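You operate a simulated robot arm through the tools that you are given. There is no shell and no other tool. Be economical: measure what you need, move in short steps, check, and stop when the job is done.

You are at the controls of a simulated robot arm. One attempt, no reset.

Task
Put the short red tube on the top of the long wooden table away on the grey-top table. Take the blue cone tube and leave it on the shelf under the wooden bench. Take the beige roller on the left half of the wooden bench and put it away on the top of the tall steel table. Close the left bench drawer. Take the purple cone and put it on the shelf under the long wooden table. Take the white tube and leave it on the top of the low steel stand. Open the wire guide 24. Do these in any order. Set down upright: short red tube, purple cone, white tube.

Only the result counts: the job must be done as asked and must still hold three seconds after the hand-in. Knocking over, shifting, dropping, spilling or breaking anything else fails it.

Robot
A 7-joint arm with a fingered hand on a trunk, on a base that drives. Base frame: it is fixed to the floor where the robot stands at the start and does not move with it; the origin is under the middle of the robot, x ahead of it, y to its left, z up; the surface under the hand at the start is at about z = 800. Units: mm, degrees, N and s.
With the tool pointing down near the work surface it reaches from about 280 to 740 mm from the robot's upright axis, wherever it stands. Its first joint turns from -166.0 to 166.0 degrees. Places, roughly: beige roller (9x4x4 cm) [700, 9900, 900]; blue cone tube (7x7x18 cm) [2000, 10000, 1000]; grey-top table [1200, 2600, 800]; left bench drawer [300, 9500, 800]; purple cone (10x10x17 cm) [1300, 500, 900]; shelf under the long wooden table [1200, 200, 200]; shelf under the wooden bench [1000, 10100, 300]; short red tube (5x5x9 cm) [500, -100, 800]; top of the low steel stand [5300, 5000, 600]; top of the tall steel table [-2100, 9400, 900]; white tube (7x7x21 cm) [9400, 6800, 800]; wire guide 24 [5400, 7600, 1100]. Payload 4 kg.
The tool frame sits at the grasp point between the pads (the TCP): z along the fingers, y along the line on which they close. The tips reach 26 mm beyond it. The gripper opens to 132 mm. The gripper's body begins 73 mm behind the TCP. The gripper is a hand of 4 fingers: y runs from the thumb to the fingers, the wrist lies at [0, 0, -239] in the tool frame, and closing takes about 1.5 s.
Orientation is that of the tool frame in the base frame, as a unit quaternion [x, y, z, w]. With the fingers straight down and closing along the base's y, the tool's x points along the base's -x, its y along +y and its z along -z.

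Tools
- The arm moves only by the tool move_arm. Its argument "steps" is a list of rows, each a list of 3 entries, a list of its own where there are three numbers: the shift along the tool's x, y, z in mm, then the turn, a rotation vector about the tool's x, y, z in degrees, then the closure, from 0 (fully open) to 1 (shut). In form: [[[dx, dy, dz], [rx, ry, rz], grip], ...]. A call has 1 to 12 rows; each row is the pose to reach, as a shift and turn from the pose commanded when the call began, along the tool's axes at that moment. A row lasts 0.2 s, in which the tool goes at most 50 mm and 8.6 degrees; a call with a longer step from one row to the next is refused whole, and so is a gripper value outside its range. A pose out of reach is approached as far as the arm can. The call stops where the force on the tool passes 40 N (or 10 N more than at its start, if that is more) or the arm is blocked; 0.2 s more then pass. The fingers move at their own pace (about 72 mm/s each) and stop on an object; they squeeze with about 27 N. The grip force told is the motor's: it shows also when the fingers shut on nothing. Time passes only in rows, and 0.2 s behind the last, so rows that repeat a pose let the fingers close. It gives the time, the measured TCP pose, the force on the tool (base axes), the opening and the grip force at its end, in the units of the frame above (readings bear some noise), with the torque about the TCP (base axes, N m) and any sound that the robot's microphone picked up.
- Cameras (640 x 400 px; columns grow to the right, rows downward): "scene" is now at [9.7, 123.8, 1393.1]; the picture's right is [-0.38, -0.92, 0.00], its down [-0.75, 0.31, -0.59] and it looks along [0.54, -0.22, -0.81] (base axes); focal length 273 px, centre (320, 200). "wrist" rides on the gripper at [68, 2, -97] in the tool frame; the picture's right is [-0.03, 1.00, 0.00], its down [-0.82, -0.02, -0.58] and it looks along [-0.58, -0.01, 0.82] (tool axes); focal length 270 px, centre (320, 200). There is no depth. A picture from a camera that has moved, and an enlarged one, comes with that camera's place and axes in the base frame and with its lens.
- get_image(camera): a new picture of that camera. The clock stands still meanwhile.
- raise_lower(by): slides the trunk up (or, below 0, down) by that many mm; the arm and the scene camera ride with it, the base frame stays. It gives what a move gives, with no picture.
- roll_base(legs): drives the robot by 1 to 6 legs, each [ahead, turn to the left] in mm and degrees, along the robot's own axes; the way and the turn of a leg run together, so that a leg with both is an arc; at most 1500 mm and 180 degrees a leg. The arm and the cameras ride along, it lands a little off, and it stops where it bumps. It gives what a move gives.
- preshape(shape): the hand has 4 fingers and takes this shape, open, in about a second: jaw (thumb against the fingers, like two jaws); tri (thumb and two fingers); tip (a fingertip pinch); poke (one finger out to press); point (the index stretched); flat (the hand flat); cup (the hand cupped); fist (a fist). The gripper value then closes the fingers along that shape, each until it touches; the sizes above hold for jaw. It gives what a move gives, with no picture.
- aim_head(pan, tilt): turns the head with the scene camera to pan (to the left, within 155 degrees either way) and tilt (down, from -29 to 69), counted from straight ahead of the robot. It gives what a move gives.
- inspect(camera, box): a new picture of the part [left, top, right, bottom] of that camera's present view, enlarged. The clock stands still meanwhile.
- finish_job(): hands the job in; it is judged then, once.

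Go step by step. Nothing tells you exact positions but the pictures and the camera data: compare them with the known pose of the tool, close in by small moves and look again before you grip or let go. The budget is 186 turns and 144 pictures, counting those below and the enlarged ones. Unless the task says otherwise, let go and move clear before handing in, and close with one line.

The tools are called after ">>>" as name(argument=value, ...) on one line, values as JSON. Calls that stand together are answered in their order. move_arm: Moves the arm, as the interface text tells. Its arguments: {"type":"object","properties":{"steps":{"type":"array"}},"required":["steps"]} The other tools are called the same way: raise_lower (by) slides the trunk up or down; preshape (shape) gives the hand a shape; roll_base (legs) drives the base; aim_head (pan, tilt) turns the head that bears the scene camera; get_image (camera) takes a picture; inspect (camera, box) takes an enlarged picture of a part of a camera's view; finish_job () hands the job in.

At the start:

```text
time_s: 0.0
eef_pos: [477.1, -106.9, 1034.7]
ee_rot: [-0.001, 1.0, 0.0, 0.0]
ft_force: [-0.3, -0.4, -0.3]
moment: [0.02, 0.01, 0.0]
finger_gap: 131.9
grasp_force: 0.1
shape: jaw
trunk travel left (down, up): [-375.0, 215.0]
robot x, y, heading: [0.9, -1.6, 0.1]
head pan, tilt: [-22.5, 54.0]
```

scene: 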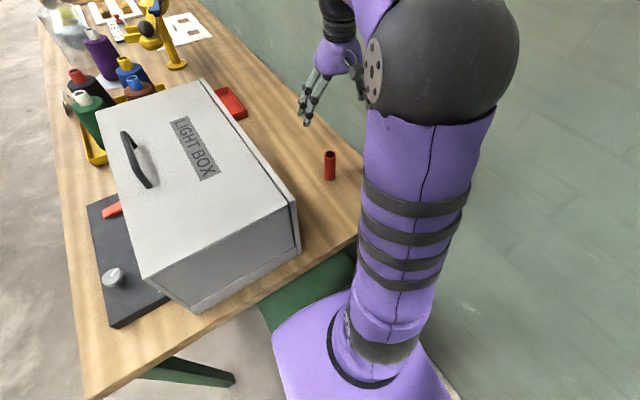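
wrist: 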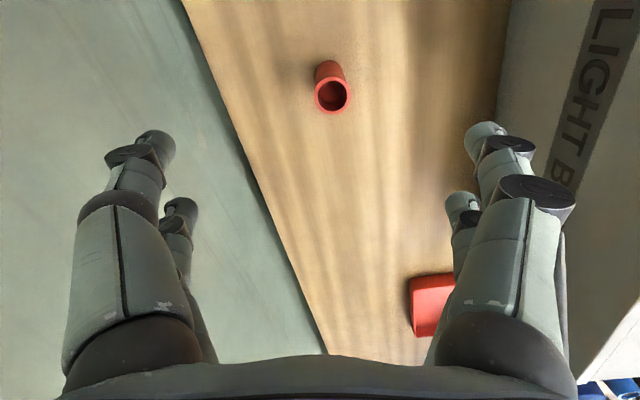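

The red tube stands at about [469, -94], with its top near z = 890. I'll move above it and look again before lowering the hand.

>>> move_arm(steps=[[[4, 6, 40], [0, 0, 0], 0], [[8, 13, 80], [0, 0, 0], 0], [[8, 13, 100], [0, 0, 0], 0]])

>>> get_image(camera="wrist")

>>> aim_head(pan=30, tilt=25)

>>> get_image(camera="scene")

```text
time_s: 0.8
eef_pos: [470.4, -93.1, 934.3]
ee_rot: [0.0, 1.0, 0.0, 0.0]
ft_force: [0.1, 0.5, -0.3]
moment: [0.02, -0.01, -0.03]
finger_gap: 131.9
grasp_force: 0.0
shape: jaw
trunk travel left (down, up): [-375.0, 215.0]
robot x, y, heading: [-0.9, -1.1, 0.1]
head pan, tilt: [-22.5, 54.0]
```

```text
141 pictures are left
camera wrist: at [402.2, -90.8, 1031.9], right [0.03, 1.0, 0.0], down [0.82, -0.02, 0.58], along [0.58, -0.01, -0.82], focal length 270 px, centre (320, 200)
```

wrist: 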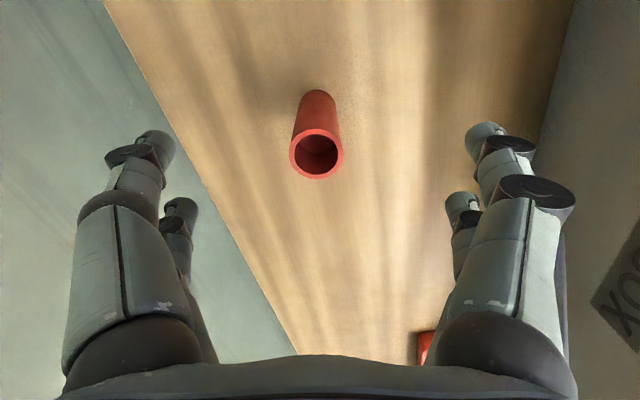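

```text
time_s: 2.0
eef_pos: [470.4, -92.2, 934.1]
ee_rot: [0.0, 1.0, 0.0, 0.0]
ft_force: [0.0, -0.4, 0.0]
moment: [-0.01, -0.03, -0.01]
finger_gap: 132.2
grasp_force: 0.1
shape: jaw
trunk travel left (down, up): [-375.0, 215.0]
robot x, y, heading: [2.1, 0.9, -0.2]
head pan, tilt: [30.0, 25.0]
```

```text
140 pictures are left
camera scene: at [21.9, 197.7, 1435.7], right [0.5, -0.87, 0.0], down [-0.37, -0.21, -0.91], along [0.79, 0.45, -0.42], focal length 273 px, centre (320, 200)
```

scene: 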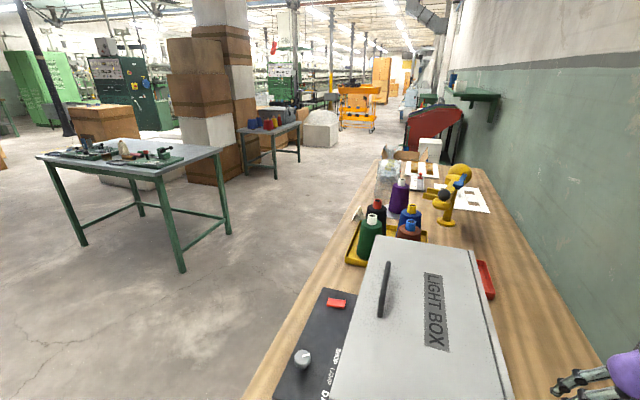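

The tube is centred under the hand. I'll lower, grip and lift.

>>> move_arm(steps=[[[0, -1, 40], [0, 0, 0], 0], [[0, -1, 80], [0, 0, 0], 0], [[0, -1, 80], [0, 0, 0], 1], [[0, -1, 80], [0, 0, 0], 1], [[0, -1, 80], [0, 0, 0], 1], [[0, -1, 80], [0, 0, 0], 1], [[0, -1, 80], [0, 0, 0], 1], [[0, -1, 80], [0, 0, 0], 1], [[0, -1, 80], [0, 0, 0], 1], [[0, -1, 80], [0, 0, 0], 1]])

>>> move_arm(steps=[[[0, 0, -30], [0, 0, 0], 1], [[0, 0, -80], [0, 0, 0], 1], [[0, 0, -130], [0, 0, 0], 1], [[0, 0, -180], [0, 0, 0], 1], [[0, 0, -230], [0, 0, 0], 1]])

>>> get_image(camera="wrist")

```text
time_s: 4.2
eef_pos: [469.0, -94.9, 851.0]
ee_rot: [0.0, 1.0, 0.0, 0.0]
ft_force: [-0.3, -0.5, -0.8]
moment: [0.0, -0.01, 0.01]
finger_gap: 3.1
grasp_force: 26.5
shape: jaw
trunk travel left (down, up): [-375.0, 215.0]
robot x, y, heading: [-0.8, 4.4, 0.5]
head pan, tilt: [30.0, 25.0]
```

```text
time_s: 5.4
eef_pos: [466.9, -94.1, 1083.8]
ee_rot: [0.0, 1.0, 0.0, 0.0]
ft_force: [-0.2, 0.6, -0.3]
moment: [0.01, -0.01, 0.03]
finger_gap: 1.5
grasp_force: 27.1
shape: jaw
trunk travel left (down, up): [-375.0, 215.0]
robot x, y, heading: [4.4, -0.5, 0.0]
head pan, tilt: [30.0, 25.0]
```

```text
139 pictures are left
camera wrist: at [399.3, -91.9, 1181.9], right [0.03, 1.0, 0.0], down [0.82, -0.02, 0.58], along [0.58, -0.01, -0.82], focal length 270 px, centre (320, 200)
```

wrist: 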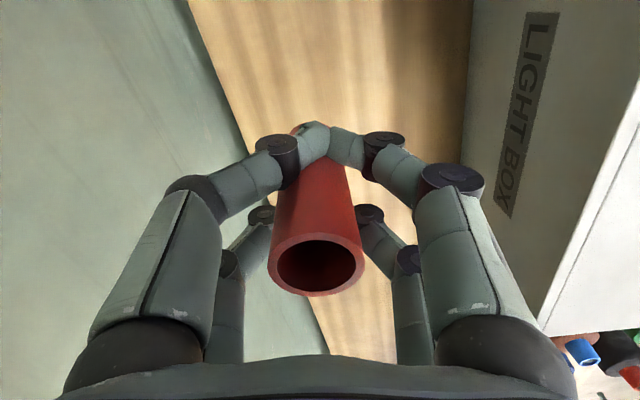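

The tube is lifted, but the gap reads nearly shut. I'll check how it sits in the fingers.

>>> aim_head(pan=-30, tilt=30)

>>> inspect(camera="wrist", box=[160, 90, 480, 310])

>>> get_image(camera="scene")

```text
time_s: 6.7
eef_pos: [467.7, -94.8, 1082.6]
ee_rot: [0.0, 1.0, 0.0, 0.0]
ft_force: [-0.4, 0.2, 0.6]
moment: [0.0, 0.0, -0.03]
finger_gap: 1.9
grasp_force: 27.1
shape: jaw
trunk travel left (down, up): [-375.0, 215.0]
robot x, y, heading: [-1.4, -0.1, 0.1]
head pan, tilt: [-30.0, 30.0]
```

```text
1.82 times, centred on (320, 200) of wrist
camera zoom: at [399.4, -91.8, 1181.0], right [0.03, 1.0, 0.0], down [0.82, -0.02, 0.58], along [0.58, -0.01, -0.82], focal length 491 px, centre (320, 200)
```

zoom: 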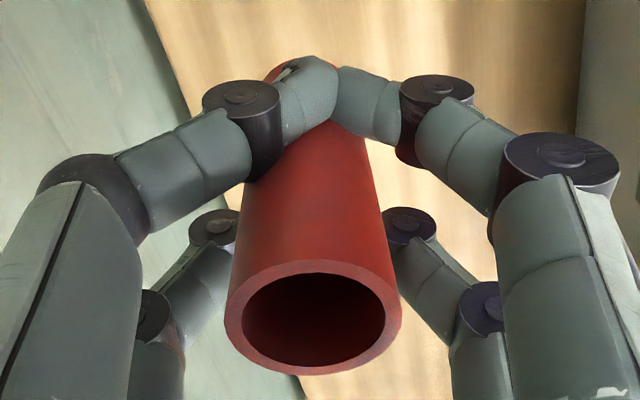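

```text
137 pictures are left
camera scene: at [20.5, 106.6, 1427.8], right [-0.5, -0.87, 0.0], down [-0.43, 0.25, -0.87], along [0.75, -0.43, -0.5], focal length 273 px, centre (320, 200)
```

scene: 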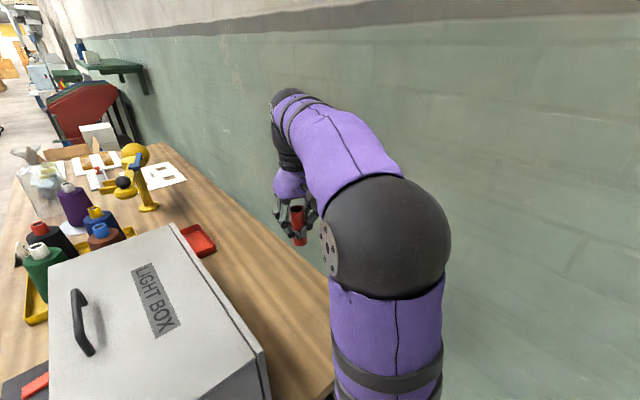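

The tube is held upright. I'll look left and behind before driving.

>>> raise_lower(by=150)

>>> aim_head(pan=150, tilt=30)

>>> get_image(camera="scene")

>>> aim_head(pan=80, tilt=35)

>>> get_image(camera="scene")

```text
time_s: 8.5
eef_pos: [466.5, -94.8, 1233.4]
ee_rot: [0.0, 1.0, 0.0, 0.0]
ft_force: [0.3, 0.3, 0.3]
moment: [-0.02, -0.02, -0.01]
finger_gap: 1.9
grasp_force: 26.9
shape: jaw
trunk travel left (down, up): [-525.0, 65.0]
robot x, y, heading: [1.6, 1.3, -0.1]
head pan, tilt: [-30.0, 30.0]
```

```text
time_s: 11.2
eef_pos: [467.3, -94.6, 1233.9]
ee_rot: [-0.001, 1.0, 0.0, 0.0]
ft_force: [0.4, -0.7, -0.9]
moment: [0.0, 0.03, -0.01]
finger_gap: 1.6
grasp_force: 26.9
shape: jaw
trunk travel left (down, up): [-525.0, 65.0]
robot x, y, heading: [1.5, -0.6, -0.0]
head pan, tilt: [150.0, 30.0]
```

```text
136 pictures are left
camera scene: at [-136.1, 197.0, 1577.8], right [0.5, 0.87, 0.0], down [0.43, -0.25, -0.87], along [-0.75, 0.43, -0.5], focal length 273 px, centre (320, 200)
```

scene: 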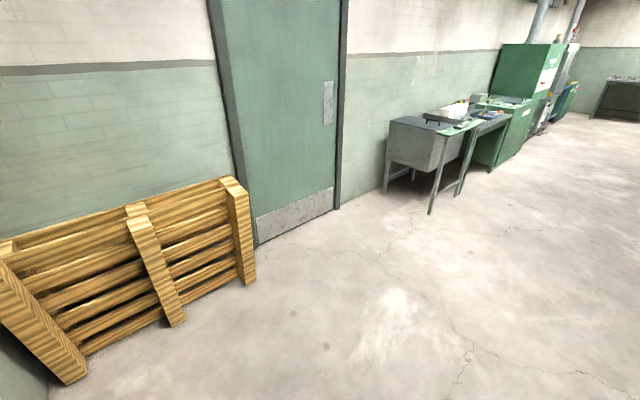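

```text
time_s: 12.6
eef_pos: [468.5, -94.2, 1233.7]
ee_rot: [0.0, 1.0, 0.0, 0.0]
ft_force: [-0.5, 0.6, -0.2]
moment: [-0.01, -0.02, 0.0]
finger_gap: 1.6
grasp_force: 27.7
shape: jaw
trunk travel left (down, up): [-525.0, 65.0]
robot x, y, heading: [-0.1, -0.4, 0.2]
head pan, tilt: [80.0, 35.0]
```

```text
135 pictures are left
camera scene: at [-42.6, 238.5, 1570.0], right [0.98, -0.17, 0.0], down [-0.1, -0.56, -0.82], along [0.14, 0.81, -0.57], focal length 273 px, centre (320, 200)
```

scene: 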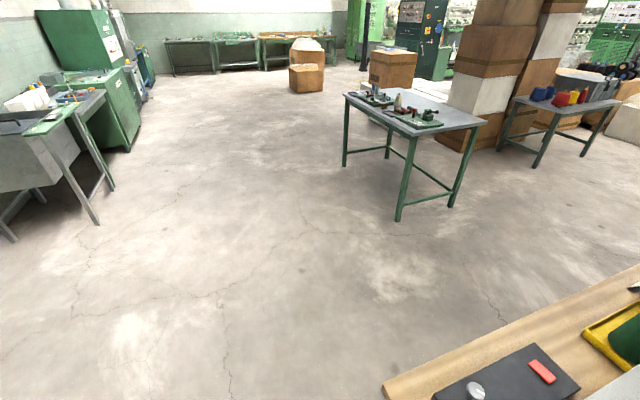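

The floor is clear behind and to the left, and the grey-top table's front edge is at about y = 2100. I'll back out and drive around toward its emptier right end.

>>> roll_base(legs=[[-500, 0], [0, 90], [1450, 0], [0, -90], [1500, 0]])

>>> get_image(camera="scene")

```text
time_s: 37.8
eef_pos: [1480.7, 1315.1, 1232.0]
ee_rot: [0.011, 1.0, 0.0, 0.0]
ft_force: [-0.1, 0.1, 0.5]
moment: [-0.05, 0.0, -0.01]
finger_gap: 1.6
grasp_force: 26.9
shape: jaw
trunk travel left (down, up): [-525.0, 65.0]
robot x, y, heading: [1019.2, 1419.3, -1.3]
head pan, tilt: [80.0, 35.0]
```

```text
134 pictures are left
camera scene: at [979.0, 1659.2, 1570.0], right [0.98, -0.2, 0.0], down [-0.11, -0.56, -0.82], along [0.16, 0.8, -0.57], focal length 273 px, centre (320, 200)
```

scene: 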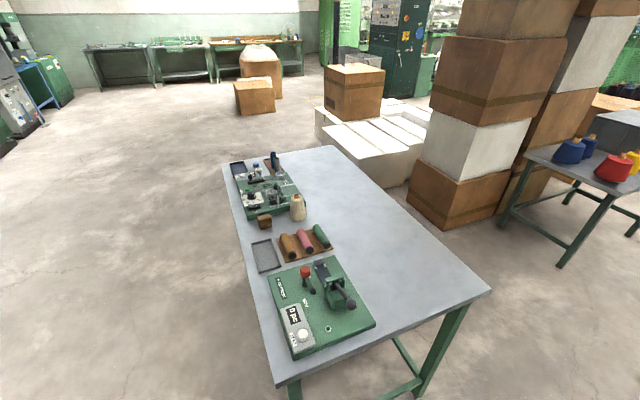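

The table's right half is free. I'll stop facing it at about [1390, 1680] and set the tube near [1480, 2260].

>>> roll_base(legs=[[370, 0], [0, 91.3], [270, 0]])

>>> aim_head(pan=-5, tilt=50)

>>> get_image(camera="scene")

>>> get_image(camera="wrist")

```text
time_s: 46.0
eef_pos: [1471.8, 2149.5, 1232.9]
ee_rot: [0.709, -0.705, 0.0, 0.0]
ft_force: [0.8, 1.5, -0.1]
moment: [0.0, 0.01, 0.02]
finger_gap: 1.7
grasp_force: 26.3
shape: jaw
trunk travel left (down, up): [-525.0, 65.0]
robot x, y, heading: [1380.2, 1681.3, 90.2]
head pan, tilt: [80.0, 35.0]
```

```text
time_s: 47.6
eef_pos: [1470.5, 2149.8, 1232.5]
ee_rot: [0.71, -0.705, 0.001, 0.0]
ft_force: [0.8, 0.5, -0.2]
moment: [0.0, 0.0, 0.0]
finger_gap: 1.8
grasp_force: 26.9
shape: jaw
trunk travel left (down, up): [-525.0, 65.0]
robot x, y, heading: [1381.4, 1682.2, 90.3]
head pan, tilt: [-5.0, 50.0]
```

```text
133 pictures are left
camera scene: at [1236.3, 1696.7, 1548.3], right [1.0, -0.08, 0.0], down [-0.06, -0.76, -0.64], along [0.05, 0.64, -0.77], focal length 273 px, centre (320, 200)
```

scene: 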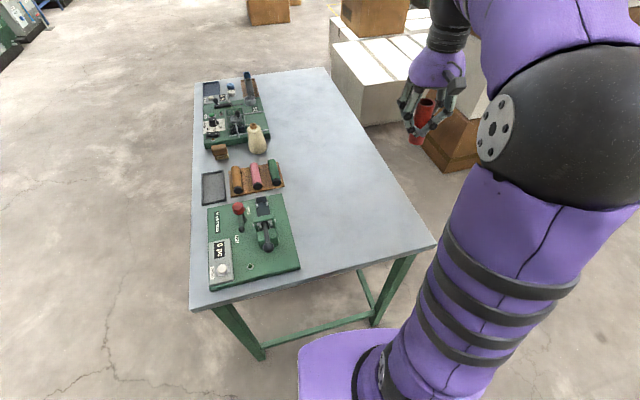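

```text
132 pictures are left
camera wrist: at [1470.5, 2081.9, 1331.4], right [-1.0, 0.02, 0.0], down [0.01, 0.82, 0.58], along [0.01, 0.58, -0.82], focal length 270 px, centre (320, 200)
```

wrist: 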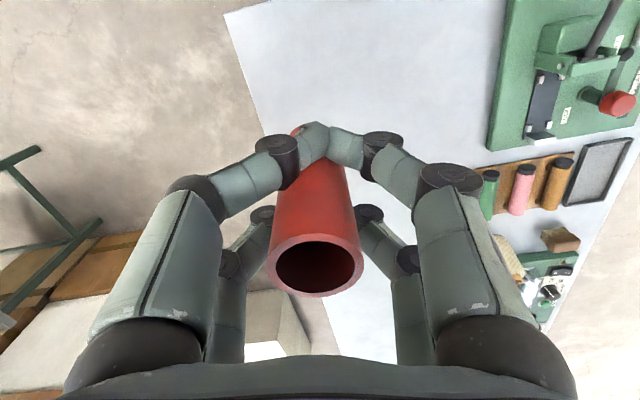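

The spot at [1420, 2260] is clear. I'll lower the trunk and move the tube above it.

>>> raise_lower(by=-150)

>>> move_arm(steps=[[[-40, 20, 0], [0, 0, 0], 1], [[-80, 40, 0], [0, 0, 0], 1], [[-110, 50, 30], [0, 0, 0], 1], [[-110, 50, 75], [0, 0, 0], 1], [[-110, 50, 120], [0, 0, 0], 1], [[-110, 50, 165], [0, 0, 0], 1], [[-110, 50, 195], [0, 0, 0], 1]])

>>> get_image(camera="scene")

>>> get_image(camera="wrist")

```text
time_s: 49.3
eef_pos: [1471.6, 2150.1, 1083.0]
ee_rot: [0.71, -0.704, -0.001, 0.0]
ft_force: [0.1, 0.3, 0.1]
moment: [0.01, 0.02, -0.02]
finger_gap: 1.3
grasp_force: 27.0
shape: jaw
trunk travel left (down, up): [-375.0, 215.0]
robot x, y, heading: [1380.4, 1682.0, 90.1]
head pan, tilt: [-5.0, 50.0]
```

```text
time_s: 51.1
eef_pos: [1423.4, 2260.0, 898.6]
ee_rot: [0.709, -0.705, -0.006, -0.009]
ft_force: [-0.1, -1.9, 22.4]
moment: [-0.06, 0.06, 0.03]
finger_gap: 2.1
grasp_force: 27.5
shape: jaw
trunk travel left (down, up): [-375.0, 215.0]
robot x, y, heading: [1380.4, 1679.3, 90.3]
head pan, tilt: [-5.0, 50.0]
stopped in row 7: the force on the tool passed its limit at 46 N (the readings are from after the stop); the commanded pose is now the measured one
```

```text
131 pictures are left
camera scene: at [1236.2, 1694.4, 1398.5], right [1.0, -0.08, 0.0], down [-0.06, -0.76, -0.64], along [0.05, 0.64, -0.77], focal length 273 px, centre (320, 200)
```

scene: 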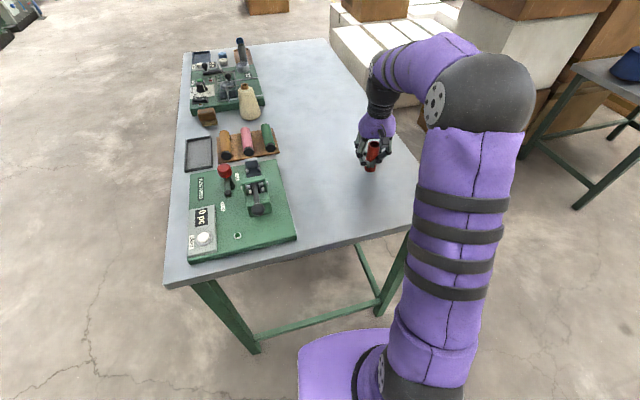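

```text
130 pictures are left
camera wrist: at [1421.4, 2191.1, 994.9], right [-1.0, 0.02, 0.0], down [0.01, 0.8, 0.6], along [0.01, 0.6, -0.8], focal length 270 px, centre (320, 200)
```

wrist: 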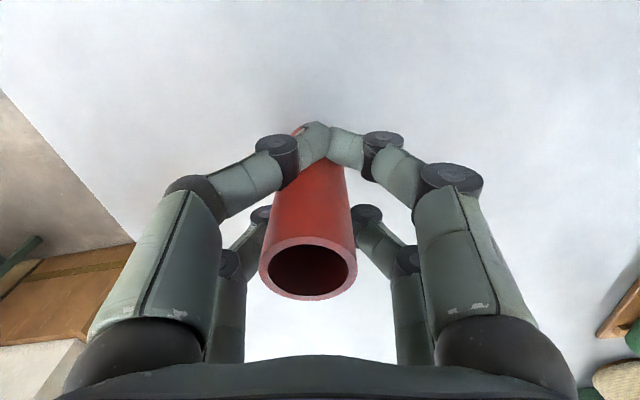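

The tube touched the tabletop. I'll open the fingers, raise the hand and check.

>>> move_arm(steps=[[[0, 0, -1], [0, 0, 0], 0.8], [[0, 0, -1], [0, 0, 0], 0.6], [[0, 0, -1], [0, 0, 0], 0.4], [[0, 0, -1], [0, 0, 0], 0.2], [[0, 0, -1], [0, 0, 0], 0], [[0, 0, -1], [0, 0, 0], 0], [[0, 0, -1], [0, 0, 0], 0], [[0, 0, -1], [0, 0, 0], 0], [[0, 0, -30], [0, 0, 0], 0], [[0, 0, -75], [0, 0, 0], 0], [[0, 0, -120], [0, 0, 0], 0]])

>>> get_image(camera="wrist")

```text
time_s: 53.5
eef_pos: [1423.0, 2259.7, 1014.6]
ee_rot: [0.709, -0.705, -0.005, -0.005]
ft_force: [0.4, 1.1, -0.1]
moment: [-0.01, -0.01, 0.0]
finger_gap: 131.9
grasp_force: 0.1
shape: jaw
trunk travel left (down, up): [-375.0, 215.0]
robot x, y, heading: [1384.5, 1682.3, 90.3]
head pan, tilt: [-5.0, 50.0]
```

```text
129 pictures are left
camera wrist: at [1422.0, 2190.5, 1112.1], right [-1.0, 0.02, 0.0], down [0.01, 0.81, 0.59], along [0.01, 0.59, -0.81], focal length 270 px, centre (320, 200)
```

wrist: 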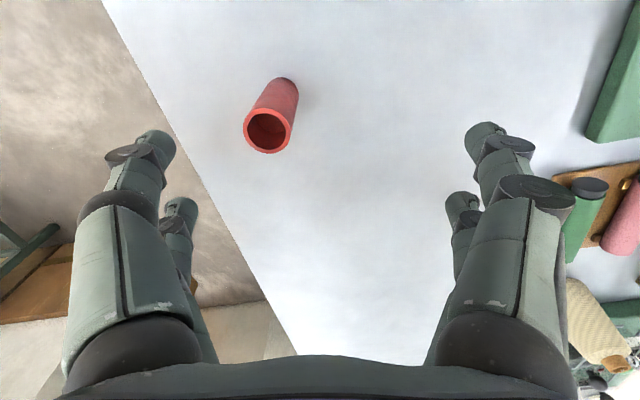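

The tube stands upright on the grey table. I'll back off, turn toward the long table and look at the purple cone.

>>> roll_base(legs=[[-200, 0], [0, -180]])

>>> aim_head(pan=0, tilt=35)

>>> get_image(camera="scene")

```text
time_s: 63.4
eef_pos: [1286.7, 911.2, 1014.8]
ee_rot: [0.735, 0.678, -0.007, 0.005]
ft_force: [0.2, -0.1, -0.5]
moment: [-0.01, 0.02, -0.02]
finger_gap: 131.7
grasp_force: 0.1
shape: jaw
trunk travel left (down, up): [-375.0, 215.0]
robot x, y, heading: [1384.1, 1483.8, -95.0]
head pan, tilt: [-5.0, 50.0]
```

```text
time_s: 64.2
eef_pos: [1287.4, 910.9, 1015.1]
ee_rot: [0.736, 0.677, -0.006, 0.003]
ft_force: [0.2, 0.0, 0.9]
moment: [-0.02, -0.01, -0.02]
finger_gap: 131.9
grasp_force: 0.0
shape: jaw
trunk travel left (down, up): [-375.0, 215.0]
robot x, y, heading: [1383.0, 1487.7, -95.1]
head pan, tilt: [0.0, 35.0]
```

```text
128 pictures are left
camera scene: at [1534.1, 1440.8, 1419.9], right [-1.0, 0.09, 0.0], down [0.05, 0.57, -0.82], along [-0.07, -0.82, -0.57], focal length 273 px, centre (320, 200)
```

scene: 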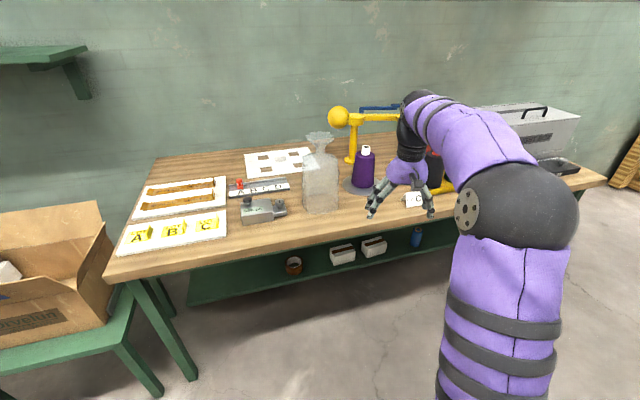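

The purple cone is near [1294, 528], with a glass vase just to its left. The shelf below holds some items and has free space on its left. I'll zoom in on both.

>>> inspect(camera="scene", box=[280, 90, 460, 220])

>>> inspect(camera="scene", box=[160, 180, 460, 330])

```text
3.08 times, centred on (370, 155) of scene
camera zoom: at [1534.1, 1440.8, 1419.9], right [-1.0, 0.09, 0.0], down [0.05, 0.57, -0.82], along [-0.07, -0.82, -0.57], focal length 840 px, centre (166, 338)
```

zoom: 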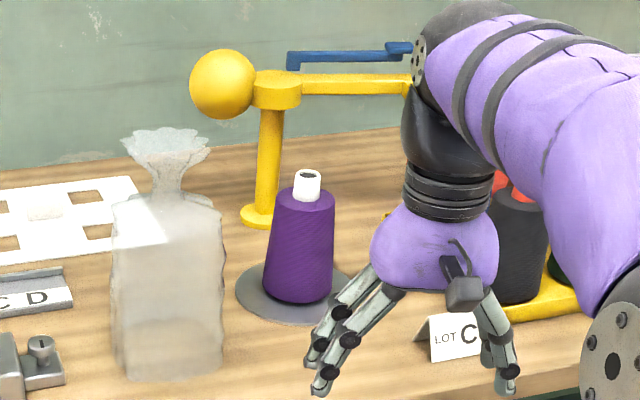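

```text
2.13 times, centred on (310, 255) of scene
camera zoom: at [1534.1, 1440.8, 1419.9], right [-1.0, 0.09, 0.0], down [0.05, 0.57, -0.82], along [-0.07, -0.82, -0.57], focal length 582 px, centre (341, 83)
```

zoom: 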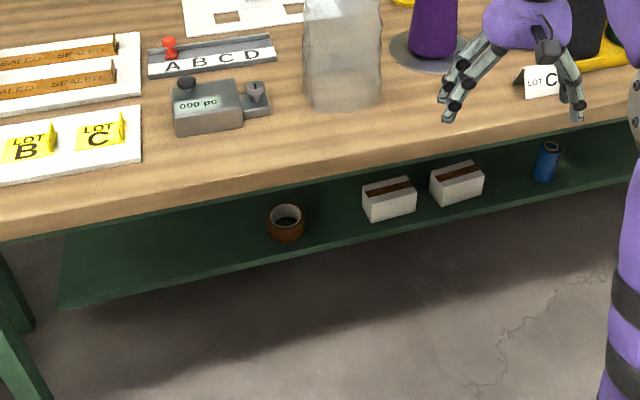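

I'll grip the cone from the front with the hand tilted 30° below horizontal, so the same grip works at the shelf. First I'll raise the trunk, tilt the hand in free air and drive to a stand-off.

>>> move_arm(steps=[[[0, 0, 0], [0, -8.5, 0], 0], [[0, 0, 0], [0, -17, 0], 0], [[0, 0, 0], [0, -25.5, 0], 0], [[0, 0, 0], [0, -34, 0], 0], [[0, 0, 0], [0, -42.5, 0], 0], [[0, 0, 0], [0, -51, 0], 0], [[0, 0, 0], [0, -59.5, 0], 0], [[0, 0, 0], [0, -60, 0], 0]])

>>> raise_lower(by=100)

>>> roll_base(legs=[[0, -28.7], [303, 0], [0, 43.7]])

>>> get_image(camera="scene")

>>> get_image(camera="wrist")

```text
time_s: 66.0
eef_pos: [1287.5, 918.1, 1038.7]
ee_rot: [0.639, 0.595, -0.376, 0.312]
ft_force: [0.6, 0.2, 0.4]
moment: [0.01, 0.04, -0.07]
finger_gap: 131.9
grasp_force: 0.1
shape: jaw
out of reach, approached as far as the arm can: row 7, 8
trunk travel left (down, up): [-375.0, 215.0]
robot x, y, heading: [1381.5, 1484.8, -94.9]
head pan, tilt: [0.0, 35.0]
```

```text
time_s: 67.3
eef_pos: [1285.8, 918.3, 1139.1]
ee_rot: [0.639, 0.594, -0.375, 0.313]
ft_force: [-0.3, 0.3, 0.6]
moment: [-0.03, 0.0, 0.02]
finger_gap: 132.0
grasp_force: 0.1
shape: jaw
trunk travel left (down, up): [-475.0, 115.0]
robot x, y, heading: [1382.8, 1485.7, -94.9]
head pan, tilt: [0.0, 35.0]
```

```text
time_s: 73.1
eef_pos: [1261.1, 660.5, 1139.5]
ee_rot: [0.56, 0.668, -0.334, 0.358]
ft_force: [0.0, 1.0, 0.8]
moment: [0.01, -0.02, 0.03]
finger_gap: 132.0
grasp_force: 0.1
shape: jaw
trunk travel left (down, up): [-475.0, 115.0]
robot x, y, heading: [1212.3, 1230.5, -80.5]
head pan, tilt: [0.0, 35.0]
```

```text
125 pictures are left
camera scene: at [1372.7, 1227.8, 1520.0], right [-0.99, -0.17, 0.0], down [-0.09, 0.57, -0.82], along [0.14, -0.81, -0.57], focal length 273 px, centre (320, 200)
```

scene: 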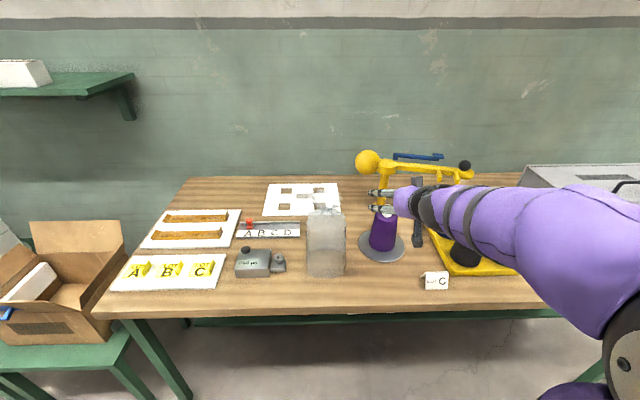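

```text
124 pictures are left
camera wrist: at [1245.3, 778.1, 1132.6], right [0.99, 0.14, -0.02], down [0.01, 0.07, 1.0], along [0.14, -0.99, 0.07], focal length 270 px, centre (320, 200)
```

wrist: 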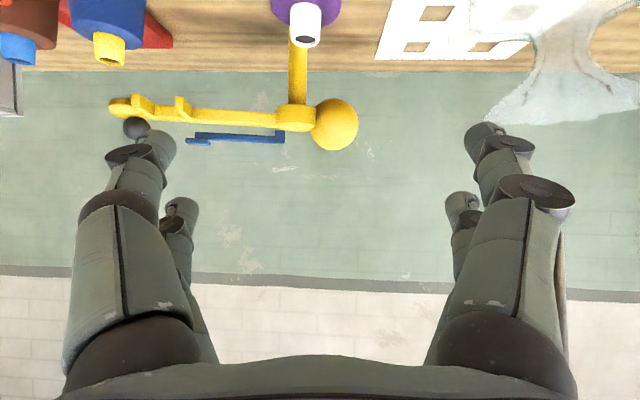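

The cone is at about [1271, 462], with its middle near z = 890. I'll lower the trunk, correct sideways and drive in slowly with a check.

>>> raise_lower(by=-245)

>>> move_arm(steps=[[[0, -23, 0], [0, 0, 0], 0]])

>>> roll_base(legs=[[100, 0]])

>>> get_image(camera="wrist")

>>> get_image(camera="scene")

```text
time_s: 75.7
eef_pos: [1260.9, 661.3, 894.5]
ee_rot: [0.56, 0.669, -0.334, 0.358]
ft_force: [0.6, 0.1, 0.5]
moment: [-0.01, -0.03, 0.02]
finger_gap: 132.2
grasp_force: 0.1
shape: jaw
trunk travel left (down, up): [-230.0, 360.0]
robot x, y, heading: [1215.8, 1230.5, -80.8]
head pan, tilt: [0.0, 35.0]
```

```text
time_s: 76.1
eef_pos: [1240.4, 656.0, 895.0]
ee_rot: [0.56, 0.669, -0.334, 0.356]
ft_force: [0.2, -0.4, 0.8]
moment: [-0.04, 0.0, -0.08]
finger_gap: 131.9
grasp_force: 0.0
shape: jaw
trunk travel left (down, up): [-230.0, 360.0]
robot x, y, heading: [1217.2, 1232.9, -80.5]
head pan, tilt: [0.0, 35.0]
```

```text
time_s: 77.2
eef_pos: [1255.7, 557.2, 894.9]
ee_rot: [0.561, 0.668, -0.334, 0.358]
ft_force: [0.8, -0.1, -0.4]
moment: [0.01, 0.02, 0.0]
finger_gap: 132.0
grasp_force: 0.0
shape: jaw
trunk travel left (down, up): [-230.0, 360.0]
robot x, y, heading: [1230.1, 1127.7, -80.5]
head pan, tilt: [0.0, 35.0]
```

```text
123 pictures are left
camera wrist: at [1239.5, 674.5, 888.7], right [0.99, 0.14, -0.02], down [0.01, 0.07, 1.0], along [0.14, -0.99, 0.07], focal length 270 px, centre (320, 200)
```

wrist: 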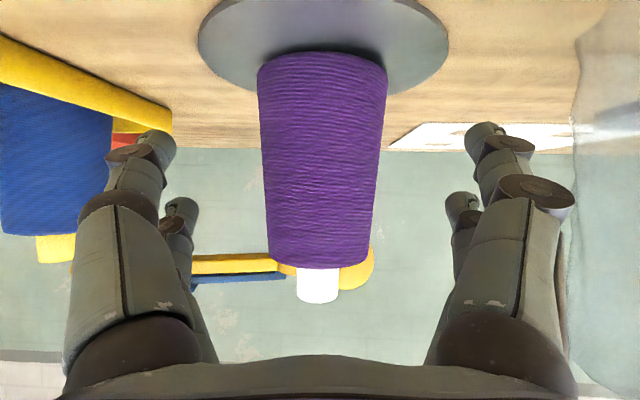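

```text
122 pictures are left
camera scene: at [1389.5, 1127.8, 1275.0], right [-0.99, -0.17, 0.0], down [-0.09, 0.57, -0.82], along [0.14, -0.81, -0.57], focal length 273 px, centre (320, 200)
```

scene: 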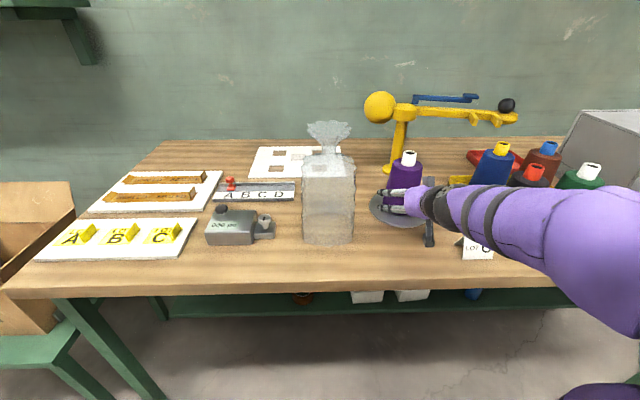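

The cone is centred between the fingers, about 105 mm ahead. I'll drive the rest and check.

>>> roll_base(legs=[[103, 0]])

>>> get_image(camera="wrist")

```text
time_s: 78.4
eef_pos: [1271.9, 453.2, 895.2]
ee_rot: [0.56, 0.669, -0.334, 0.358]
ft_force: [-1.0, 0.5, 0.0]
moment: [-0.01, -0.02, -0.04]
finger_gap: 132.0
grasp_force: 0.1
shape: jaw
trunk travel left (down, up): [-230.0, 360.0]
robot x, y, heading: [1247.1, 1027.6, -80.6]
head pan, tilt: [0.0, 35.0]
```

```text
121 pictures are left
camera wrist: at [1256.3, 571.0, 888.8], right [0.99, 0.14, -0.02], down [0.01, 0.07, 1.0], along [0.14, -0.99, 0.07], focal length 270 px, centre (320, 200)
```

wrist: 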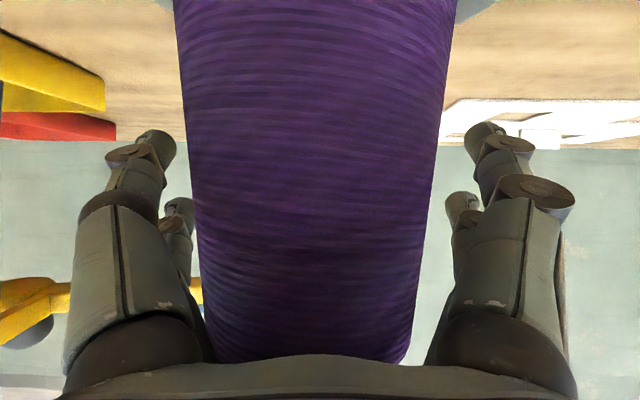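

The cone is between the fingers. I'll close and lift a little.

>>> move_arm(steps=[[[0, 0, 0], [0, 0, 0], 1], [[0, 0, 0], [0, 0, 0], 1], [[0, 0, 0], [0, 0, 0], 1], [[0, 0, 0], [0, 0, 0], 1], [[0, 0, 0], [0, 0, 0], 1], [[0, 0, 0], [0, 0, 0], 1], [[0, 0, 0], [0, 0, 0], 1], [[0, 0, 0], [0, 0, 0], 1]])

>>> raise_lower(by=60)

>>> get_image(camera="wrist")

>>> get_image(camera="scene")

```text
time_s: 80.2
eef_pos: [1272.9, 453.8, 895.7]
ee_rot: [0.56, 0.668, -0.334, 0.358]
ft_force: [1.5, -3.4, 5.2]
moment: [-0.42, -0.46, -0.06]
finger_gap: 59.5
grasp_force: 26.8
shape: jaw
trunk travel left (down, up): [-230.0, 360.0]
robot x, y, heading: [1251.0, 1025.6, -80.5]
head pan, tilt: [0.0, 35.0]
```

```text
time_s: 81.2
eef_pos: [1272.5, 452.5, 955.1]
ee_rot: [0.56, 0.669, -0.332, 0.357]
ft_force: [-0.4, -0.5, -6.4]
moment: [-0.09, -0.03, -0.01]
finger_gap: 61.0
grasp_force: 27.1
shape: jaw
trunk travel left (down, up): [-290.0, 300.0]
robot x, y, heading: [1249.8, 1029.2, -80.4]
head pan, tilt: [0.0, 35.0]
```

```text
120 pictures are left
camera wrist: at [1256.4, 570.7, 948.4], right [0.99, 0.14, -0.02], down [0.01, 0.07, 1.0], along [0.14, -0.99, 0.07], focal length 270 px, centre (320, 200)
```

wrist: 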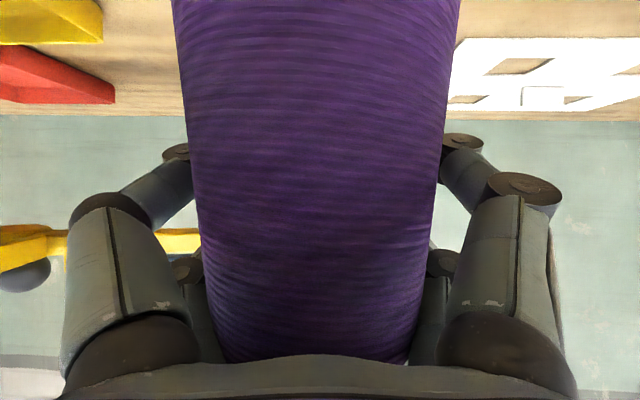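

```text
119 pictures are left
camera scene: at [1406.8, 1023.6, 1335.0], right [-0.99, -0.16, 0.0], down [-0.09, 0.57, -0.82], along [0.13, -0.81, -0.57], focal length 273 px, centre (320, 200)
```

scene: 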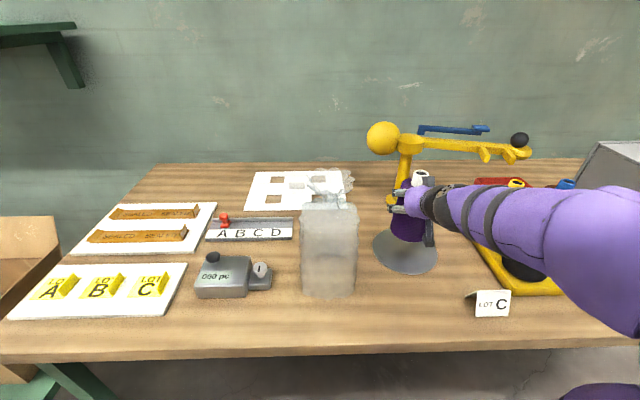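

The cone is lifted and upright. I'll raise it a little more, back off and look at the shelf.

>>> raise_lower(by=50)

>>> roll_base(legs=[[-600, 0]])

>>> raise_lower(by=-300)

>>> get_image(camera="scene")

```text
time_s: 82.1
eef_pos: [1271.3, 453.1, 1004.5]
ee_rot: [0.561, 0.668, -0.334, 0.357]
ft_force: [0.7, 0.1, -5.2]
moment: [-0.1, -0.05, -0.02]
finger_gap: 61.1
grasp_force: 27.6
shape: jaw
trunk travel left (down, up): [-340.0, 250.0]
robot x, y, heading: [1250.0, 1024.3, -80.5]
head pan, tilt: [0.0, 35.0]
```

```text
time_s: 85.7
eef_pos: [1176.9, 1046.7, 1003.6]
ee_rot: [0.557, 0.673, -0.331, 0.357]
ft_force: [-0.1, -0.4, -5.1]
moment: [-0.07, -0.03, 0.03]
finger_gap: 61.1
grasp_force: 27.1
shape: jaw
trunk travel left (down, up): [-340.0, 250.0]
robot x, y, heading: [1147.4, 1620.7, -79.9]
head pan, tilt: [0.0, 35.0]
stopped in leg 1: the robot was blocked; the commanded pose is now the measured one
```

```text
time_s: 88.7
eef_pos: [1175.6, 1047.1, 704.9]
ee_rot: [0.558, 0.671, -0.331, 0.358]
ft_force: [0.9, 0.0, -5.3]
moment: [-0.06, -0.02, 0.01]
finger_gap: 61.0
grasp_force: 26.4
shape: jaw
trunk travel left (down, up): [-40.0, 550.0]
robot x, y, heading: [1148.7, 1622.0, -80.2]
head pan, tilt: [0.0, 35.0]
```

```text
118 pictures are left
camera scene: at [1305.0, 1618.5, 1085.0], right [-0.98, -0.17, 0.0], down [-0.1, 0.57, -0.82], along [0.14, -0.81, -0.57], focal length 273 px, centre (320, 200)
```

scene: 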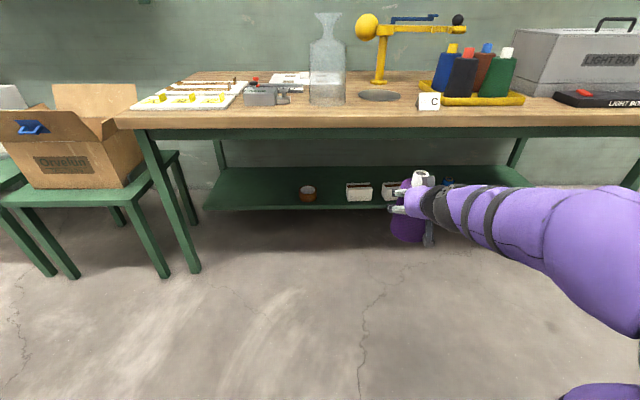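

The base reported being blocked at the end of the backing move. I'll look behind to see whether anything was disturbed.

>>> aim_head(pan=150, tilt=35)

>>> get_image(camera="scene")

>>> aim_head(pan=-150, tilt=40)

>>> get_image(camera="scene")

```text
time_s: 91.0
eef_pos: [1175.6, 1046.2, 704.9]
ee_rot: [0.557, 0.672, -0.331, 0.358]
ft_force: [-0.1, -0.3, -3.7]
moment: [-0.08, -0.02, 0.0]
finger_gap: 61.3
grasp_force: 27.1
shape: jaw
trunk travel left (down, up): [-40.0, 550.0]
robot x, y, heading: [1147.7, 1620.8, -80.1]
head pan, tilt: [150.0, 35.0]
```

```text
117 pictures are left
camera scene: at [1319.8, 1787.9, 1085.1], right [0.94, -0.34, 0.0], down [-0.2, -0.54, -0.82], along [0.28, 0.77, -0.57], focal length 273 px, centre (320, 200)
```

scene: 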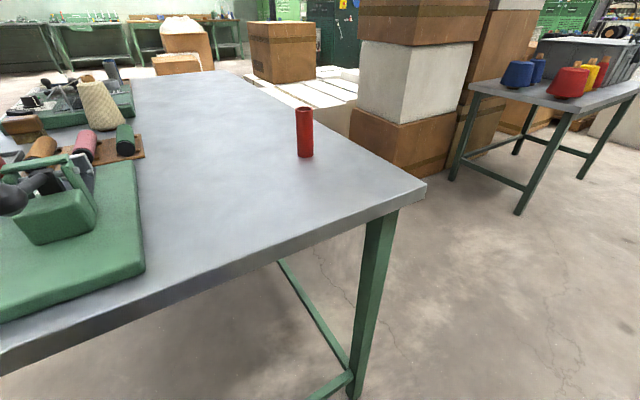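

```text
time_s: 95.1
eef_pos: [1176.1, 1046.1, 704.9]
ee_rot: [0.557, 0.671, -0.332, 0.359]
ft_force: [-0.6, -0.1, -5.3]
moment: [-0.08, 0.03, 0.0]
finger_gap: 61.0
grasp_force: 26.8
shape: jaw
trunk travel left (down, up): [-40.0, 550.0]
robot x, y, heading: [1148.3, 1621.7, -80.0]
head pan, tilt: [-150.0, 40.0]
```

```text
116 pictures are left
camera scene: at [1235.0, 1770.3, 1077.5], right [0.77, 0.64, 0.0], down [0.41, -0.49, -0.77], along [-0.49, 0.59, -0.64], focal length 273 px, centre (320, 200)
```

scene: 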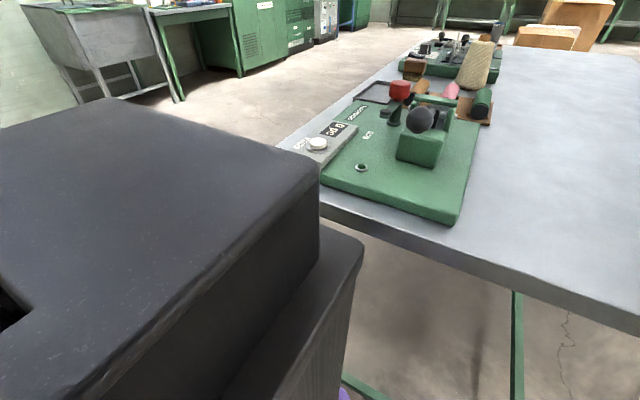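

The backpack only touched the grey table's edge, and nothing moved. I now take the shelf's free spot to be about [1850, 400] with the surface near z = 200, so I'll lower the hand in the open first.

>>> aim_head(pan=0, tilt=35)

>>> move_arm(steps=[[[38, 2, 23], [0, 0, 0], 1], [[76, 4, 47], [0, 0, 0], 1], [[115, 6, 70], [0, 0, 0], 1], [[153, 8, 94], [0, 0, 0], 1], [[191, 10, 117], [0, 0, 0], 1], [[230, 11, 140], [0, 0, 0], 1], [[255, 12, 156], [0, 0, 0], 1]])

>>> get_image(camera="scene")

```text
time_s: 97.5
eef_pos: [1176.1, 1045.6, 705.8]
ee_rot: [0.557, 0.672, -0.331, 0.359]
ft_force: [0.1, -0.1, -5.1]
moment: [-0.06, 0.03, 0.0]
finger_gap: 61.2
grasp_force: 27.2
shape: jaw
trunk travel left (down, up): [-40.0, 550.0]
robot x, y, heading: [1148.1, 1622.8, -79.9]
head pan, tilt: [0.0, 35.0]
```

```text
time_s: 99.1
eef_pos: [1173.7, 1047.3, 404.8]
ee_rot: [0.557, 0.672, -0.332, 0.359]
ft_force: [0.3, 0.0, -4.9]
moment: [-0.05, -0.02, 0.02]
finger_gap: 59.0
grasp_force: 27.3
shape: jaw
trunk travel left (down, up): [-40.0, 550.0]
robot x, y, heading: [1146.9, 1622.4, -80.3]
head pan, tilt: [0.0, 35.0]
```

```text
115 pictures are left
camera scene: at [1305.0, 1618.6, 1085.1], right [-0.98, -0.17, 0.0], down [-0.1, 0.56, -0.82], along [0.14, -0.81, -0.57], focal length 273 px, centre (320, 200)
```

scene: 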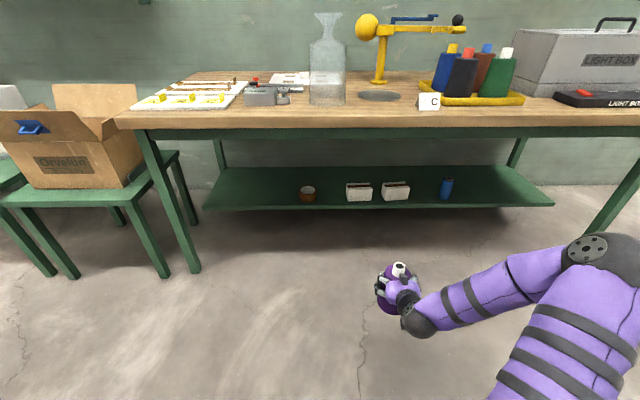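

The arm gets low enough, but the elbow may foul the table edge. I'll extend the hand further forward so the arm straightens, then check.

>>> move_arm(steps=[[[-22, -1, 36], [0, 0, 0], 1], [[-44, -2, 72], [0, 0, 0], 1], [[-62, -3, 102], [0, 0, 0], 1], [[-45, -1, 120], [0, 0, 0], 1], [[-20, 0, 136], [0, 0, 0], 1]])

>>> aim_head(pan=-40, tilt=45)

>>> get_image(camera="scene")

```text
time_s: 100.3
eef_pos: [1192.5, 921.7, 351.3]
ee_rot: [0.557, 0.672, -0.332, 0.358]
ft_force: [0.0, -0.2, -4.4]
moment: [-0.08, -0.06, 0.0]
finger_gap: 58.8
grasp_force: 27.7
shape: jaw
trunk travel left (down, up): [-40.0, 550.0]
robot x, y, heading: [1149.1, 1617.1, -80.0]
head pan, tilt: [0.0, 35.0]
```

```text
time_s: 101.3
eef_pos: [1192.0, 922.8, 351.6]
ee_rot: [0.557, 0.672, -0.331, 0.359]
ft_force: [0.4, -0.3, -4.5]
moment: [-0.07, -0.01, 0.04]
finger_gap: 58.9
grasp_force: 27.5
shape: jaw
trunk travel left (down, up): [-40.0, 550.0]
robot x, y, heading: [1145.8, 1619.6, -80.1]
head pan, tilt: [-40.0, 45.0]
```

```text
114 pictures are left
camera scene: at [1249.1, 1634.6, 1070.2], right [-0.87, 0.5, 0.0], down [0.35, 0.61, -0.71], along [-0.35, -0.61, -0.71], focal length 273 px, centre (320, 200)
```

scene: 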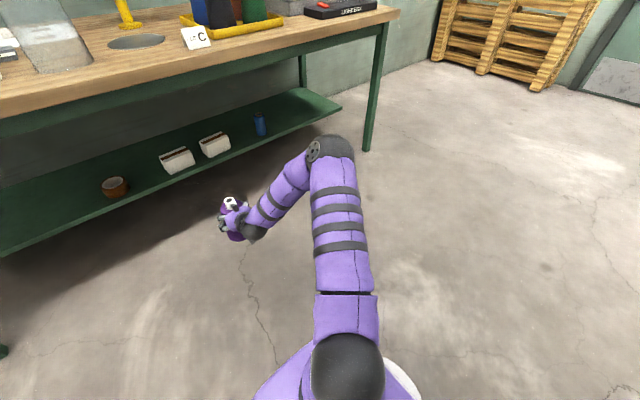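

From the front the elbow would come under the table edge. The shelf's right end is open and free (x 250–780), so I'll retract, carry the cone around to the table's end and set it down from there.

>>> move_arm(steps=[[[22, 1, -36], [0, 0, 0], 1], [[44, 2, -72], [0, 0, 0], 1], [[62, 3, -102], [0, 0, 0], 1]])

>>> roll_base(legs=[[200, 0], [0, -90], [1500, 0], [500, 0]])

>>> aim_head(pan=90, tilt=30)

>>> get_image(camera="scene")

```text
time_s: 102.1
eef_pos: [1177.0, 1041.6, 349.5]
ee_rot: [0.558, 0.671, -0.332, 0.358]
ft_force: [0.3, 0.4, -5.6]
moment: [-0.09, -0.03, 0.04]
finger_gap: 58.7
grasp_force: 27.2
shape: jaw
trunk travel left (down, up): [-40.0, 550.0]
robot x, y, heading: [1147.7, 1619.9, -79.9]
head pan, tilt: [-40.0, 45.0]
```

```text
time_s: 117.4
eef_pos: [-1341.7, 966.0, 349.0]
ee_rot: [0.867, 0.096, -0.488, 0.028]
ft_force: [0.5, 0.3, -5.1]
moment: [-0.05, 0.06, 0.0]
finger_gap: 58.5
grasp_force: 26.8
shape: jaw
trunk travel left (down, up): [-40.0, 550.0]
robot x, y, heading: [-761.2, 1012.5, -168.1]
head pan, tilt: [-40.0, 45.0]
```

```text
time_s: 119.5
eef_pos: [-1341.5, 963.2, 348.8]
ee_rot: [0.868, 0.096, -0.487, 0.027]
ft_force: [-0.5, 0.5, -5.7]
moment: [-0.02, 0.08, 0.0]
finger_gap: 58.8
grasp_force: 26.9
shape: jaw
trunk travel left (down, up): [-40.0, 550.0]
robot x, y, heading: [-763.9, 1014.4, -168.0]
head pan, tilt: [90.0, 30.0]
```

```text
113 pictures are left
camera scene: at [-652.5, 787.4, 1092.8], right [-0.98, -0.21, 0.0], down [-0.1, 0.49, -0.87], along [0.18, -0.85, -0.5], focal length 273 px, centre (320, 200)
```

scene: 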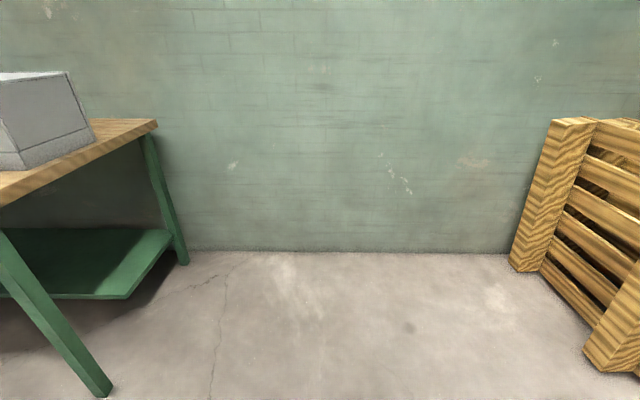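

There is no crossbar at the table's end, and the shelf surface is around z = 220. I'll drive there in short legs, keeping the hand off the wall.

>>> roll_base(legs=[[0, 94.5], [600, 0], [0, 33.5], [300, 0], [0, 30]])

>>> aim_head(pan=0, tilt=40)

>>> get_image(camera="scene")

```text
time_s: 132.4
eef_pos: [203.2, 90.7, 347.8]
ee_rot: [0.064, 0.871, -0.062, 0.484]
ft_force: [0.2, -0.5, -5.5]
moment: [-0.02, -0.07, -0.03]
finger_gap: 58.5
grasp_force: 27.0
shape: jaw
trunk travel left (down, up): [-40.0, 550.0]
robot x, y, heading: [-355.7, 253.5, -8.9]
head pan, tilt: [90.0, 30.0]
```

```text
time_s: 134.1
eef_pos: [203.7, 90.9, 349.3]
ee_rot: [0.063, 0.871, -0.061, 0.483]
ft_force: [0.5, 0.4, -5.7]
moment: [0.01, -0.08, -0.02]
finger_gap: 58.5
grasp_force: 27.2
shape: jaw
trunk travel left (down, up): [-40.0, 550.0]
robot x, y, heading: [-352.8, 253.4, -8.9]
head pan, tilt: [0.0, 40.0]
```

```text
112 pictures are left
camera scene: at [-303.6, 398.0, 1077.4], right [-0.15, -0.99, 0.0], down [-0.64, 0.1, -0.77], along [0.76, -0.12, -0.64], focal length 273 px, centre (320, 200)
```

scene: 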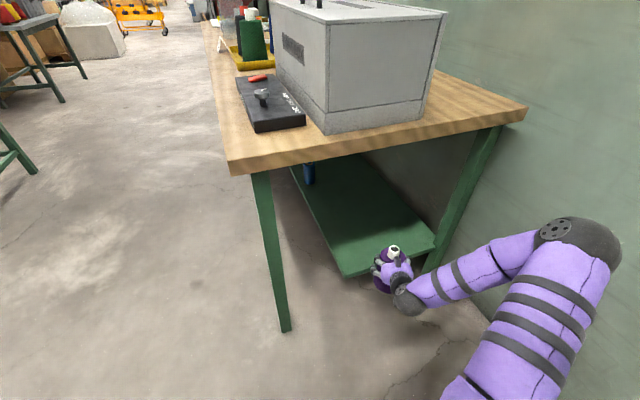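

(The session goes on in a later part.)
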